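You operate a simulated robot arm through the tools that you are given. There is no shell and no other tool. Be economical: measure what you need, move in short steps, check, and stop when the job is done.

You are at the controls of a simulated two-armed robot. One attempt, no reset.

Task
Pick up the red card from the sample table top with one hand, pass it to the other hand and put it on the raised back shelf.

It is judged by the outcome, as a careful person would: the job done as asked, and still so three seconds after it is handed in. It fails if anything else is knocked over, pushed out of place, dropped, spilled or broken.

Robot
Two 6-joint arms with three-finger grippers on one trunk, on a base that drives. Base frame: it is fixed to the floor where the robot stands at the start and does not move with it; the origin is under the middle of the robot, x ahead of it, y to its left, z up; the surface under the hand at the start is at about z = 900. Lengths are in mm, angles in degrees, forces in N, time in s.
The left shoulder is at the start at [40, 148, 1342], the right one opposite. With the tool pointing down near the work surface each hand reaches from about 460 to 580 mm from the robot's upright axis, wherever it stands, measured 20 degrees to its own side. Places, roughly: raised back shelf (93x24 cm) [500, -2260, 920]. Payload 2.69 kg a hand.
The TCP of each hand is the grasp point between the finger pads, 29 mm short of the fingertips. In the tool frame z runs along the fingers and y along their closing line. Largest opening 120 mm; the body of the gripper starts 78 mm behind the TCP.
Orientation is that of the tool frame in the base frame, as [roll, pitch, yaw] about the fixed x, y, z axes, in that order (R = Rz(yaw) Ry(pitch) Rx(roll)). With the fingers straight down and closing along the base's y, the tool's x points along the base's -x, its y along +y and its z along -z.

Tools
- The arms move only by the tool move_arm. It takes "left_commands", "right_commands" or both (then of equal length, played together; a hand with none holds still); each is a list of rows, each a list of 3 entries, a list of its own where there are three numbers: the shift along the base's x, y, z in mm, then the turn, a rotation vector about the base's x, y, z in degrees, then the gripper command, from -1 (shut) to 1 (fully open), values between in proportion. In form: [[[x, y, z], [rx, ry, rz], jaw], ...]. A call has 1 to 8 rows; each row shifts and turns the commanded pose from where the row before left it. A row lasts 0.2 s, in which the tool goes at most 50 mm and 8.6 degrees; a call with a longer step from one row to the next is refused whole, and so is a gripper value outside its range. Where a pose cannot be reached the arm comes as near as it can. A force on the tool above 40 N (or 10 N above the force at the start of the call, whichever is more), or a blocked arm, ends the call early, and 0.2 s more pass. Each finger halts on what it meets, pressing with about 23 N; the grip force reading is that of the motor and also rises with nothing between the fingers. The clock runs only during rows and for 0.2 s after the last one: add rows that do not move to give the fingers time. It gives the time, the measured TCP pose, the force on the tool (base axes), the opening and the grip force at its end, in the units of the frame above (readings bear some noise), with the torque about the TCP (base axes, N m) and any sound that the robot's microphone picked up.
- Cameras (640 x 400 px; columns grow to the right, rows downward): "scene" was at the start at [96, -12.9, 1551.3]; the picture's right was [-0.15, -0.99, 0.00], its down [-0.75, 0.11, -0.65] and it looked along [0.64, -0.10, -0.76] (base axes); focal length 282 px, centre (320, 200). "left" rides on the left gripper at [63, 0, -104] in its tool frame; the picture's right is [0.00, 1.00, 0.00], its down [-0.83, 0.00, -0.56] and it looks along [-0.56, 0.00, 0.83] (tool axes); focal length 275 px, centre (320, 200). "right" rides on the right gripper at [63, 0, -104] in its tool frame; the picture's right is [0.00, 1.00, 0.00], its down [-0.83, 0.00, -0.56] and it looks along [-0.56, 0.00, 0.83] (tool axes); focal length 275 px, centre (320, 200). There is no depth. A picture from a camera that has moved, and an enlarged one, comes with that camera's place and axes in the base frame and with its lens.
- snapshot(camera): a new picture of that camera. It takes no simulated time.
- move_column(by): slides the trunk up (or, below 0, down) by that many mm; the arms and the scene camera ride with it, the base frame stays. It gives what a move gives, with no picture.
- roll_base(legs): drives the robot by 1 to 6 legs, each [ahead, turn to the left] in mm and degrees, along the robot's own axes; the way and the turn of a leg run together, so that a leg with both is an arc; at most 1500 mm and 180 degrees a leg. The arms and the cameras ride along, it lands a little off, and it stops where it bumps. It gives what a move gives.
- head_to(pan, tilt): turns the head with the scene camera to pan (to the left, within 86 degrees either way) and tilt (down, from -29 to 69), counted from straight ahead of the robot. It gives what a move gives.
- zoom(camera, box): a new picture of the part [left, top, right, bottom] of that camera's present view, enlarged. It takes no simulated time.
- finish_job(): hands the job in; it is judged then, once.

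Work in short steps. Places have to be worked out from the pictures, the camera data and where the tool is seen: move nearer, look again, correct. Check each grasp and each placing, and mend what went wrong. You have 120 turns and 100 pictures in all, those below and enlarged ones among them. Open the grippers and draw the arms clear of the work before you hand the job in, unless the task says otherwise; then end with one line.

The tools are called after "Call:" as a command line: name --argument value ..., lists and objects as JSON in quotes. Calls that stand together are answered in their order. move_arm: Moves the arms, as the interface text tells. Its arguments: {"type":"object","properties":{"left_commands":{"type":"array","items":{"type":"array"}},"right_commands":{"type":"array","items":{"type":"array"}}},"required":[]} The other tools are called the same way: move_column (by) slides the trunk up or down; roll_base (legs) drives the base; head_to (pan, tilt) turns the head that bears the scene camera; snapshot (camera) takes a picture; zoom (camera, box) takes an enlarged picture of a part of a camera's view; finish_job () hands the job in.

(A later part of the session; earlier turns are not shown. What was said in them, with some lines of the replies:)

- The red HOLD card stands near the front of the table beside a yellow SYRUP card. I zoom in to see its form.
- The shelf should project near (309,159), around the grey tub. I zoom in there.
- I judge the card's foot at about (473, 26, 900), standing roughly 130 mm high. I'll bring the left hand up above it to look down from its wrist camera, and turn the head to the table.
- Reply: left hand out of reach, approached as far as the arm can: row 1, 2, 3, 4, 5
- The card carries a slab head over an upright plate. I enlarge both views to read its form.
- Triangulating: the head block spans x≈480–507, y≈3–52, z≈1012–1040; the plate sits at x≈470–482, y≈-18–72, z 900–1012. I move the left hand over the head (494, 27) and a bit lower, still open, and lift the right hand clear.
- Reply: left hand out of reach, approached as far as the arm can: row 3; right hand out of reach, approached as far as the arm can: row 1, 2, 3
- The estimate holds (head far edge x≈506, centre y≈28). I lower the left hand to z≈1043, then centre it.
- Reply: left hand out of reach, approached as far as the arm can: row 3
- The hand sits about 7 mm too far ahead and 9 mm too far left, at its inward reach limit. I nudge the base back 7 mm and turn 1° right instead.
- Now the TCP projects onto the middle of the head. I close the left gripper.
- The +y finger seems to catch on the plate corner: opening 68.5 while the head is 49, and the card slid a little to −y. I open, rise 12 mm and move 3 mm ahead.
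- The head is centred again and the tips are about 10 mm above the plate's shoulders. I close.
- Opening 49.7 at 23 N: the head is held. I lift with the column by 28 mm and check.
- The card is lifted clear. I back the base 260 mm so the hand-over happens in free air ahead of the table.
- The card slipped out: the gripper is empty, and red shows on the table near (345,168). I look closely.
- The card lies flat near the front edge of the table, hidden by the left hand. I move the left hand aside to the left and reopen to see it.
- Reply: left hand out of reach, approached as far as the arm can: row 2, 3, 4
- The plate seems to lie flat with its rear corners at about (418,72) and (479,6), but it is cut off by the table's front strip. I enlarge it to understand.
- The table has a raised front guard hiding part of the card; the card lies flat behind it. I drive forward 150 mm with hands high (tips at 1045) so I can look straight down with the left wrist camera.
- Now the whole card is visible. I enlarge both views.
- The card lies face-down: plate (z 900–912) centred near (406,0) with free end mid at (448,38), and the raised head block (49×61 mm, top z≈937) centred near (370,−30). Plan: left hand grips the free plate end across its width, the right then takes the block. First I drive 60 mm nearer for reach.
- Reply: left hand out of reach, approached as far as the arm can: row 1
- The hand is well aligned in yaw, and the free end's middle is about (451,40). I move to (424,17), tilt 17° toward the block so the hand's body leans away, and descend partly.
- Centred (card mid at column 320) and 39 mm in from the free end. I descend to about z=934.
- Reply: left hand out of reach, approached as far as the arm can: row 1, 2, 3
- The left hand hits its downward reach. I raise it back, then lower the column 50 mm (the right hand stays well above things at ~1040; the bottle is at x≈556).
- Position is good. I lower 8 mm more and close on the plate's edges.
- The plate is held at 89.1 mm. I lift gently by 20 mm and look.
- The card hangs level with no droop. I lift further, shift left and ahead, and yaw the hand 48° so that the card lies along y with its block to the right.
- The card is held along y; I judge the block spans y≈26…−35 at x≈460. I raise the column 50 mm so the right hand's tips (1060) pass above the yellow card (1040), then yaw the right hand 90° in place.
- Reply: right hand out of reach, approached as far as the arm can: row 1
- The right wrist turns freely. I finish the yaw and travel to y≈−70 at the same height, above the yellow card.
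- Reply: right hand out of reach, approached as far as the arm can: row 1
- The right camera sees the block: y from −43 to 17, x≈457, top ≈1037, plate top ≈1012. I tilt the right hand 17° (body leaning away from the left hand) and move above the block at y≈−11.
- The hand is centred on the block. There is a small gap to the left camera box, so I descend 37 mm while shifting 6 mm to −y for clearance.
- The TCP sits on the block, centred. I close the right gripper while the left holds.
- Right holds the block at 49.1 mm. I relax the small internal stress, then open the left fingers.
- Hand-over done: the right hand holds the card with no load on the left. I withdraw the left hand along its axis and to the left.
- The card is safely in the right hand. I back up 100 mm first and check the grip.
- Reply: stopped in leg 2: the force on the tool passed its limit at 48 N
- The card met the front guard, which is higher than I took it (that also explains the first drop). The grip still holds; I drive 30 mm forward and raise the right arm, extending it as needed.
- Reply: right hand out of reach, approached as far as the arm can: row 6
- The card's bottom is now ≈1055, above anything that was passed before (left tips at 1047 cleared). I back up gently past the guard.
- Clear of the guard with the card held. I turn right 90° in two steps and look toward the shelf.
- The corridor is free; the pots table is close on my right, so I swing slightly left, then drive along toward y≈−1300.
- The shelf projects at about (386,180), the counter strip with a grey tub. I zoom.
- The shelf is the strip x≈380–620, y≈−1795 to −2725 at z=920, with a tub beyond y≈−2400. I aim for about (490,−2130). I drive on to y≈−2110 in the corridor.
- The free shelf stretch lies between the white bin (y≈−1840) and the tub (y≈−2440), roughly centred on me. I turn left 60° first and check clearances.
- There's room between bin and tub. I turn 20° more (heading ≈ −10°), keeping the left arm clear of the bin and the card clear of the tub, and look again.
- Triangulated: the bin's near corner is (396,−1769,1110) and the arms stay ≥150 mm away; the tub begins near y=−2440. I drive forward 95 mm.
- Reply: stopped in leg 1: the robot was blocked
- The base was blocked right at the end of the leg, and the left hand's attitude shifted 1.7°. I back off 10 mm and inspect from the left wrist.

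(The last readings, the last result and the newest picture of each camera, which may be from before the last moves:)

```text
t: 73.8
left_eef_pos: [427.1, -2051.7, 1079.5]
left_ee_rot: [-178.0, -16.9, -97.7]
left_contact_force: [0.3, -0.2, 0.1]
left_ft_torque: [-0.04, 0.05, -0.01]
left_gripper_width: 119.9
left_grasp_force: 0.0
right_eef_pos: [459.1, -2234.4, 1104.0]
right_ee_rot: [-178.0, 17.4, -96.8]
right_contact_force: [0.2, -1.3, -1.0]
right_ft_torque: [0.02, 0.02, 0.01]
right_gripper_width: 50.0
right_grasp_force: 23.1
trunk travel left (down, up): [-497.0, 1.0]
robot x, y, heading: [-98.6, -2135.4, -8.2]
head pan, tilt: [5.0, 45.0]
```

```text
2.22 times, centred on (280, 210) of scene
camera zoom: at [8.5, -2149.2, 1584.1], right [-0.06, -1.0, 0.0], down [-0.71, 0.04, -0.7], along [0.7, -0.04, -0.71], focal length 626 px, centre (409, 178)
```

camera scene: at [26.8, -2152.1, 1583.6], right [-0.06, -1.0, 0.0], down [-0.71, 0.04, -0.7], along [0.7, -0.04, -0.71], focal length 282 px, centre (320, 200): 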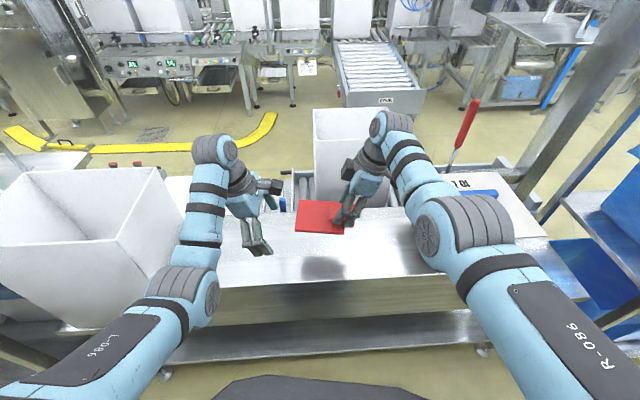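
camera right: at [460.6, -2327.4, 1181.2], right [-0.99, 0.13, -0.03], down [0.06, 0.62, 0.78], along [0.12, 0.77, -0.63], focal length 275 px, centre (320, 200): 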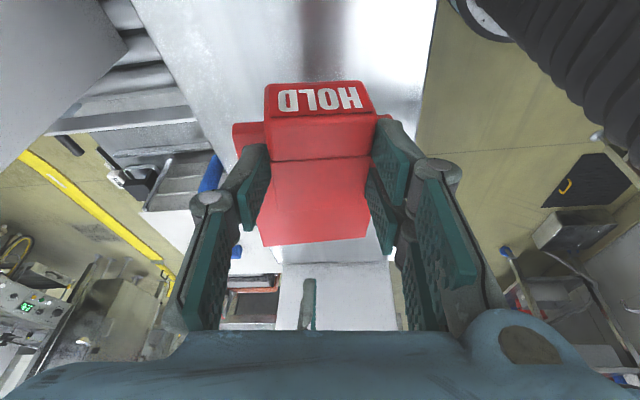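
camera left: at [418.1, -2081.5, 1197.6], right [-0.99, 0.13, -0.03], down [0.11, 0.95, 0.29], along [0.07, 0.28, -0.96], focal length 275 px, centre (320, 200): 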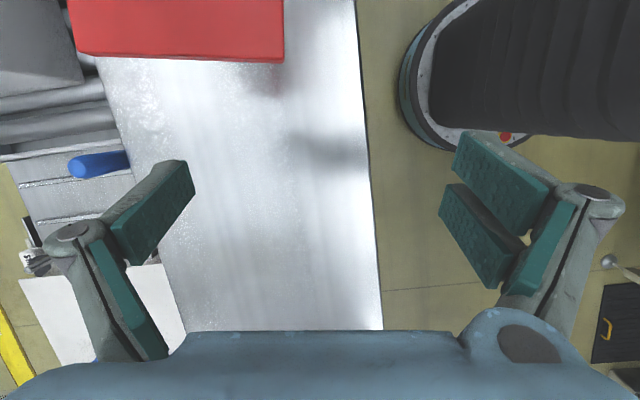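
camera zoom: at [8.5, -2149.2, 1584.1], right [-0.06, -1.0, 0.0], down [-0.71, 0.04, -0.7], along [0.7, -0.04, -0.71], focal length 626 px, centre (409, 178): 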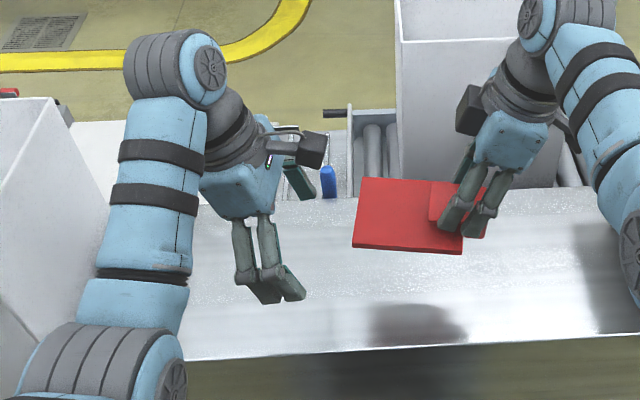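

The base met the table's lower shelf; nothing on top moved. The card hangs over the shelf (x≈415–505, y≈−2265 to −2125). I lower the column 40 mm, then the right arm further to just above the surface.

Call:
move_column --by -40

Call:
move_arm --right_commands '[[[3, 0, -15], [0, 0, 0], -1], [[3, 0, -15], [0, 0, 0], -1], [[3, 0, -15], [0, 0, 0], -1], [[3, 0, -15], [0, 0, 0], -1], [[3, 0, -10], [0, 0, 0], -1], [[0, 0, -5], [0, 0, 0], -1]]'

Call:
zoom --camera "scene" --box '[220, 120, 460, 280]'

Call:
snapshot --camera "right"

```text
t: 74.7
left_eef_pos: [423.0, -2052.0, 1044.4]
left_ee_rot: [-177.6, -17.1, -97.6]
left_contact_force: [-0.2, 0.2, -0.5]
left_ft_torque: [-0.03, -0.02, 0.02]
left_gripper_width: 119.8
left_grasp_force: 0.1
right_eef_pos: [456.0, -2233.4, 1066.0]
right_ee_rot: [-177.7, 17.4, -96.8]
right_contact_force: [-0.5, 0.7, -0.9]
right_ft_torque: [0.01, 0.04, 0.03]
right_gripper_width: 50.1
right_grasp_force: 23.0
trunk travel left (down, up): [-457.0, 41.0]
robot x, y, heading: [-97.7, -2138.5, -8.5]
head pan, tilt: [5.0, 45.0]
```

```text
t: 76.1
left_eef_pos: [421.0, -2052.2, 1043.4]
left_ee_rot: [-177.7, -17.0, -97.7]
left_contact_force: [0.3, 0.3, 0.9]
left_ft_torque: [0.01, -0.01, 0.0]
left_gripper_width: 120.0
left_grasp_force: 0.1
right_eef_pos: [445.4, -2244.7, 995.4]
right_ee_rot: [-177.7, 17.2, -96.8]
right_contact_force: [-0.2, 0.8, 0.2]
right_ft_torque: [0.0, -0.02, 0.0]
right_gripper_width: 50.0
right_grasp_force: 22.7
right hand out of reach, approached as far as the arm can: row 1, 2, 3, 4, 5
trunk travel left (down, up): [-457.0, 41.0]
robot x, y, heading: [-100.1, -2138.0, -8.4]
head pan, tilt: [5.0, 45.0]
```

```text
2.50 times, centred on (340, 200) of scene
camera zoom: at [1.6, -2148.0, 1545.8], right [-0.06, -1.0, 0.0], down [-0.71, 0.04, -0.71], along [0.71, -0.04, -0.71], focal length 704 px, centre (270, 200)
```

zoom: 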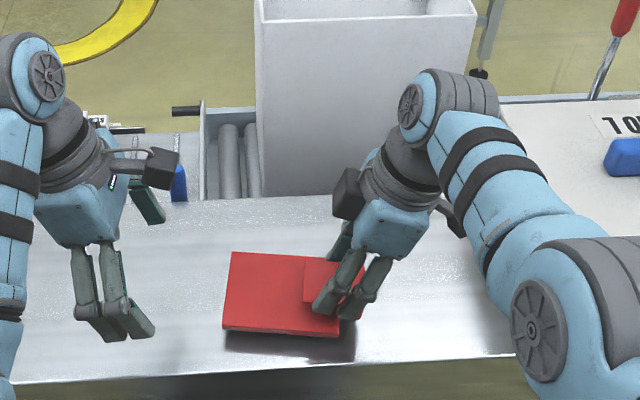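

```text
29 pictures are left
camera right: at [429.0, -2335.4, 1076.0], right [-0.99, 0.13, -0.04], down [0.05, 0.63, 0.78], along [0.12, 0.77, -0.63], focal length 275 px, centre (320, 200)
```

right: 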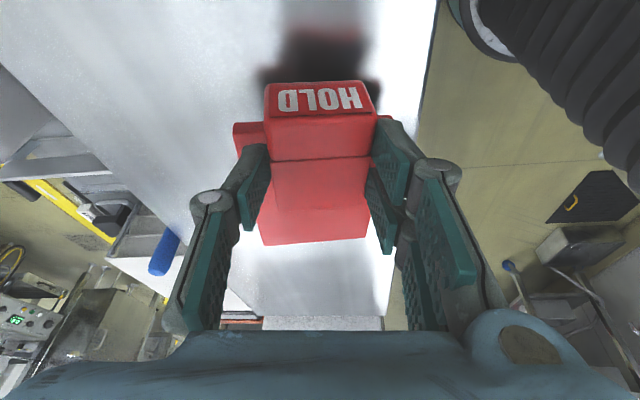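

The arm is at its outer reach, so I lower by the column 20 mm more, then push the hand 15 mm deeper onto the shelf.

Call:
move_column --by -20

Call:
move_arm --right_commands '[[[4, 2, 4], [0, 0, 0], -1], [[5, 2, 4], [0, 0, 0], -1], [[5, 2, 4], [0, 0, 0], -1], [[3, 2, 3], [0, 0, 0], -1]]'

```text
t: 76.7
left_eef_pos: [422.3, -2051.2, 1022.6]
left_ee_rot: [-177.7, -17.0, -97.7]
left_contact_force: [1.8, -0.2, -0.3]
left_ft_torque: [-0.02, 0.0, -0.01]
left_gripper_width: 120.1
left_grasp_force: 0.0
right_eef_pos: [443.7, -2245.4, 975.0]
right_ee_rot: [-177.8, 17.3, -96.8]
right_contact_force: [0.0, 0.2, -0.2]
right_ft_torque: [-0.04, 0.03, 0.01]
right_gripper_width: 49.5
right_grasp_force: 23.0
trunk travel left (down, up): [-437.0, 61.0]
robot x, y, heading: [-99.7, -2143.7, -8.3]
head pan, tilt: [5.0, 45.0]
```

```text
t: 77.7
left_eef_pos: [421.5, -2050.0, 1023.3]
left_ee_rot: [-177.8, -17.0, -97.7]
left_contact_force: [-0.2, 0.1, 0.3]
left_ft_torque: [-0.03, -0.01, -0.01]
left_gripper_width: 120.2
left_grasp_force: 0.1
right_eef_pos: [448.6, -2244.5, 989.2]
right_ee_rot: [-177.6, 17.5, -96.8]
right_contact_force: [-0.7, 0.0, -1.1]
right_ft_torque: [-0.02, 0.0, 0.0]
right_gripper_width: 49.5
right_grasp_force: 23.5
right hand out of reach, approached as far as the arm can: row 1, 2, 3, 4
trunk travel left (down, up): [-437.0, 61.0]
robot x, y, heading: [-97.3, -2139.3, -8.2]
head pan, tilt: [5.0, 45.0]
```

I gain 8 mm by easing the base forward within the gap known to be free, then lower by column to just above contact.

Call:
roll_base --legs '[[8, 0]]'

Call:
move_column --by -18

Call:
zoom --camera "scene" --box '[260, 180, 420, 290]'

Call:
snapshot --camera "left"

```text
t: 78.5
left_eef_pos: [428.1, -2053.3, 1023.9]
left_ee_rot: [-177.6, -17.0, -97.8]
left_contact_force: [-0.3, 0.4, 0.1]
left_ft_torque: [-0.01, -0.03, 0.03]
left_gripper_width: 120.2
left_grasp_force: 0.1
right_eef_pos: [454.6, -2244.3, 991.0]
right_ee_rot: [-177.6, 17.4, -96.8]
right_contact_force: [0.9, 0.1, -1.3]
right_ft_torque: [-0.01, 0.03, 0.04]
right_gripper_width: 49.3
right_grasp_force: 22.7
trunk travel left (down, up): [-437.0, 61.0]
robot x, y, heading: [-86.3, -2143.2, -8.1]
head pan, tilt: [5.0, 45.0]
```

```text
t: 79.1
left_eef_pos: [430.2, -2051.6, 1006.4]
left_ee_rot: [-177.7, -17.2, -97.8]
left_contact_force: [0.2, -0.4, 0.5]
left_ft_torque: [-0.01, 0.01, -0.03]
left_gripper_width: 120.0
left_grasp_force: 0.0
right_eef_pos: [455.2, -2245.4, 971.0]
right_ee_rot: [-177.7, 17.4, -96.7]
right_contact_force: [0.2, -0.9, -0.3]
right_ft_torque: [0.01, 0.0, -0.05]
right_gripper_width: 49.6
right_grasp_force: 23.0
trunk travel left (down, up): [-419.0, 79.0]
robot x, y, heading: [-88.7, -2144.3, -8.2]
head pan, tilt: [5.0, 45.0]
```

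```text
3.64 times, centred on (340, 235) of scene
camera zoom: at [8.8, -2148.7, 1507.1], right [-0.06, -1.0, 0.0], down [-0.71, 0.04, -0.71], along [0.71, -0.04, -0.71], focal length 1024 px, centre (247, 73)
```

zoom: 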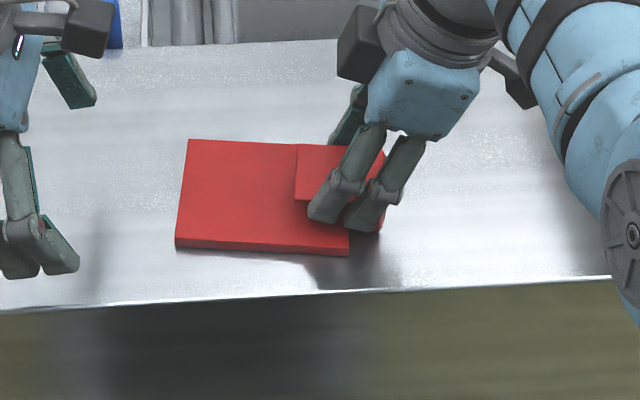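

```text
27 pictures are left
camera left: at [420.7, -2081.4, 1122.8], right [-0.99, 0.13, -0.04], down [0.11, 0.95, 0.29], along [0.08, 0.28, -0.96], focal length 275 px, centre (320, 200)
```

left: 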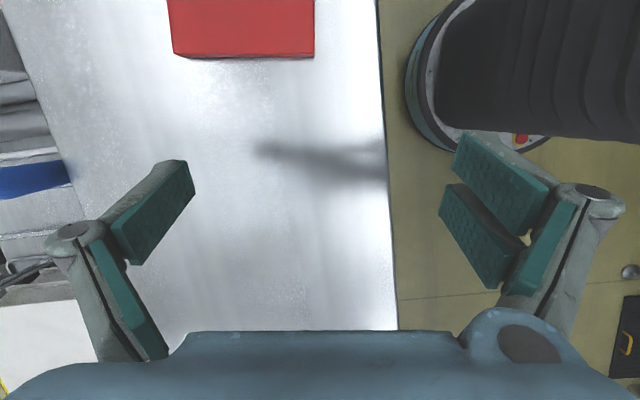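

The shadow shows the card a few mm above the shelf with ample margins. I lower the column 5 mm and read the force.

Call:
move_column --by -5

Call:
move_column --by -2

Call:
zoom --camera "scene" --box '[280, 180, 380, 250]'

```text
t: 79.7
left_eef_pos: [429.3, -2052.6, 1000.8]
left_ee_rot: [-177.6, -17.1, -97.8]
left_contact_force: [-0.5, 0.0, -0.3]
left_ft_torque: [0.01, 0.0, -0.03]
left_gripper_width: 119.7
left_grasp_force: 0.1
right_eef_pos: [457.2, -2244.6, 968.7]
right_ee_rot: [-177.3, 17.5, -96.7]
right_contact_force: [3.9, 0.7, 17.7]
right_ft_torque: [0.01, 0.1, -0.09]
right_gripper_width: 49.8
right_grasp_force: 23.0
trunk travel left (down, up): [-414.0, 84.0]
robot x, y, heading: [-89.0, -2137.1, -8.0]
head pan, tilt: [5.0, 45.0]
```

```text
t: 80.2
left_eef_pos: [429.1, -2053.1, 997.8]
left_ee_rot: [-177.6, -17.1, -97.7]
left_contact_force: [1.2, 0.1, -0.1]
left_ft_torque: [0.0, 0.0, -0.01]
left_gripper_width: 119.7
left_grasp_force: 0.1
right_eef_pos: [457.0, -2243.7, 963.9]
right_ee_rot: [-177.5, 17.4, -96.6]
right_contact_force: [6.2, -0.6, 17.0]
right_ft_torque: [-0.01, 0.12, -0.02]
right_gripper_width: 49.7
right_grasp_force: 22.7
trunk travel left (down, up): [-412.0, 86.0]
robot x, y, heading: [-90.0, -2141.8, -8.3]
head pan, tilt: [5.0, 45.0]
```

```text
5.71 times, centred on (330, 215) of scene
camera zoom: at [8.3, -2148.8, 1500.3], right [-0.06, -1.0, 0.0], down [-0.71, 0.04, -0.71], along [0.71, -0.04, -0.71], focal length 1610 px, centre (263, 114)
```

zoom: 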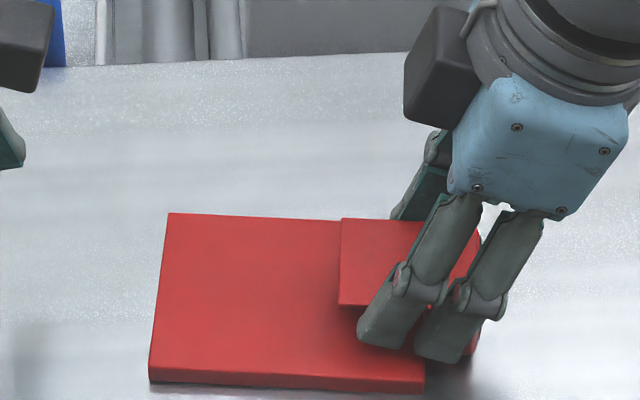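

The force shows 17 N upward: the card rests on the shelf. I open the right gripper.

Call:
move_arm --right_commands '[[[0, 0, 0], [0, 0, 0], 0], [[0, 0, 0], [0, 0, 0], 0.4], [[0, 0, 0], [0, 0, 0], 0.7], [[0, 0, 0], [0, 0, 0], 1], [[0, 0, 0], [0, 0, 0], 1]]'

Call:
snapshot --camera "right"

```text
t: 81.4
left_eef_pos: [428.7, -2051.9, 999.0]
left_ee_rot: [-177.8, -17.0, -97.7]
left_contact_force: [-0.7, 0.1, -0.2]
left_ft_torque: [-0.02, 0.01, -0.02]
left_gripper_width: 120.2
left_grasp_force: 0.0
right_eef_pos: [457.3, -2243.7, 965.0]
right_ee_rot: [-177.7, 17.4, -96.9]
right_contact_force: [-0.7, -1.3, -0.1]
right_ft_torque: [0.0, -0.01, -0.04]
right_gripper_width: 119.9
right_grasp_force: 0.1
trunk travel left (down, up): [-412.0, 86.0]
robot x, y, heading: [-93.4, -2139.8, -8.1]
head pan, tilt: [5.0, 45.0]
```

```text
25 pictures are left
camera right: at [440.4, -2335.2, 1045.1], right [-0.99, 0.13, -0.04], down [0.05, 0.63, 0.78], along [0.12, 0.77, -0.63], focal length 275 px, centre (320, 200)
```

right: 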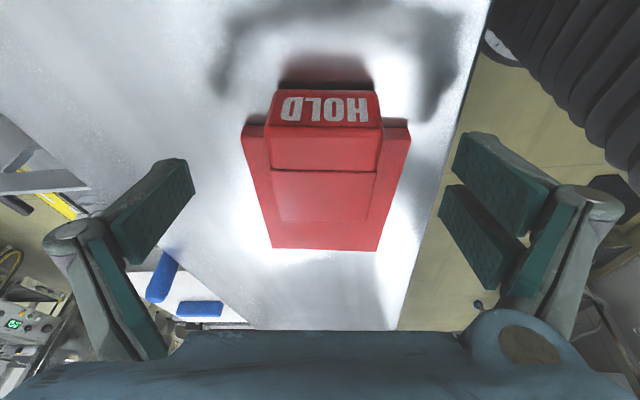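

Released; the card lies flat on the shelf. I rise straight up with the column.

Call:
move_column --by 84

Call:
move_arm --right_commands '[[[5, -5, 15], [0, 0, 0], 1], [[5, -5, 15], [0, 0, 0], 1], [[5, -5, 10], [0, 0, 0], 1]]'

Call:
snapshot --camera "scene"

```text
t: 82.6
left_eef_pos: [429.8, -2052.6, 1082.1]
left_ee_rot: [-177.7, -17.1, -97.7]
left_contact_force: [0.7, -0.3, 0.1]
left_ft_torque: [0.04, 0.0, -0.01]
left_gripper_width: 120.2
left_grasp_force: 0.0
right_eef_pos: [456.7, -2243.4, 1048.8]
right_ee_rot: [-177.7, 17.4, -96.9]
right_contact_force: [-0.2, 0.3, 0.3]
right_ft_torque: [0.05, 0.02, -0.01]
right_gripper_width: 119.9
right_grasp_force: 0.1
trunk travel left (down, up): [-496.0, 2.0]
robot x, y, heading: [-92.0, -2140.4, -7.9]
head pan, tilt: [5.0, 45.0]
```

```text
t: 83.4
left_eef_pos: [431.0, -2053.6, 1080.3]
left_ee_rot: [-177.6, -16.9, -97.7]
left_contact_force: [0.4, 0.0, 0.2]
left_ft_torque: [0.02, -0.01, 0.01]
left_gripper_width: 120.0
left_grasp_force: 0.1
right_eef_pos: [464.7, -2263.7, 1089.7]
right_ee_rot: [-177.8, 17.4, -96.8]
right_contact_force: [-0.2, 0.3, 0.2]
right_ft_torque: [-0.02, 0.02, 0.02]
right_gripper_width: 120.1
right_grasp_force: 0.1
right hand out of reach, approached as far as the arm can: row 2, 3
trunk travel left (down, up): [-496.0, 2.0]
robot x, y, heading: [-92.9, -2139.1, -8.1]
head pan, tilt: [5.0, 45.0]
```

```text
24 pictures are left
camera scene: at [9.7, -2149.5, 1583.7], right [-0.06, -1.0, 0.0], down [-0.71, 0.04, -0.71], along [0.71, -0.04, -0.71], focal length 282 px, centre (320, 200)
```

scene: 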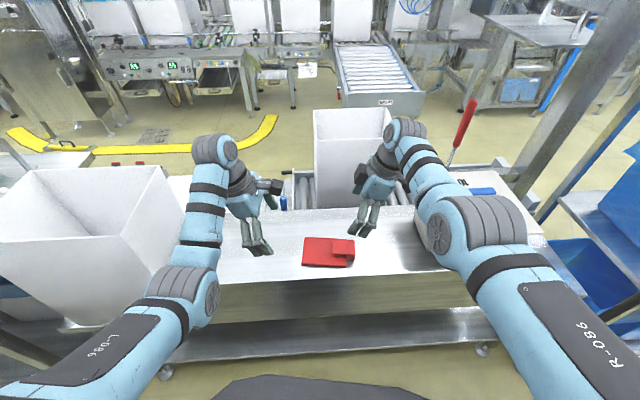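

The card rests on the shelf well inside its edges, and bins and tub are in place. I back the robot off 180 mm to draw the arms clear and check once more.

Call:
roll_base --legs '[[-180, 0]]'

Call:
snapshot --camera "scene"

```text
t: 84.9
left_eef_pos: [256.7, -2027.4, 1080.3]
left_ee_rot: [-177.9, -17.0, -97.5]
left_contact_force: [0.5, 0.7, -1.0]
left_ft_torque: [0.04, 0.01, -0.02]
left_gripper_width: 119.6
left_grasp_force: 0.1
right_eef_pos: [290.6, -2237.4, 1087.1]
right_ee_rot: [-178.0, 17.4, -96.7]
right_contact_force: [1.2, -0.2, -0.6]
right_ft_torque: [-0.01, 0.02, -0.01]
right_gripper_width: 119.7
right_grasp_force: 0.0
trunk travel left (down, up): [-496.0, 2.0]
robot x, y, heading: [-265.8, -2113.5, -7.8]
head pan, tilt: [5.0, 45.0]
```

```text
23 pictures are left
camera scene: at [-162.5, -2124.4, 1583.3], right [-0.05, -1.0, 0.0], down [-0.71, 0.04, -0.7], along [0.7, -0.04, -0.71], focal length 282 px, centre (320, 200)
```

scene: 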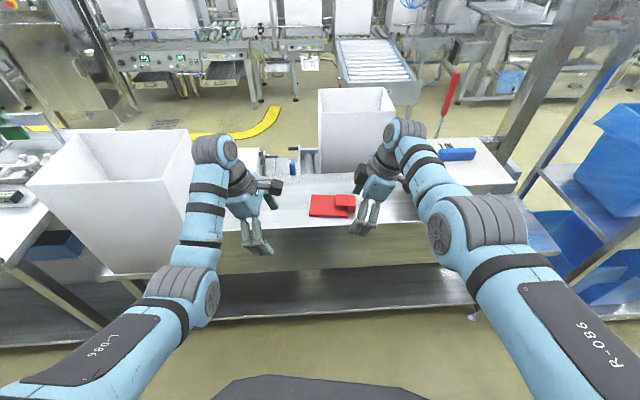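

The card lies on the shelf, both grippers are open and empty, and the arms are clear. I hand the job in.

Call:
finish_job

```text
The job is handed in.
```

The red card is on the raised back shelf, lying flat and face-down. It was picked up with the left hand, passed to the right and set down, and nothing else appeared disturbed, though on the first try it hit the table's front guard and dropped back onto the table.
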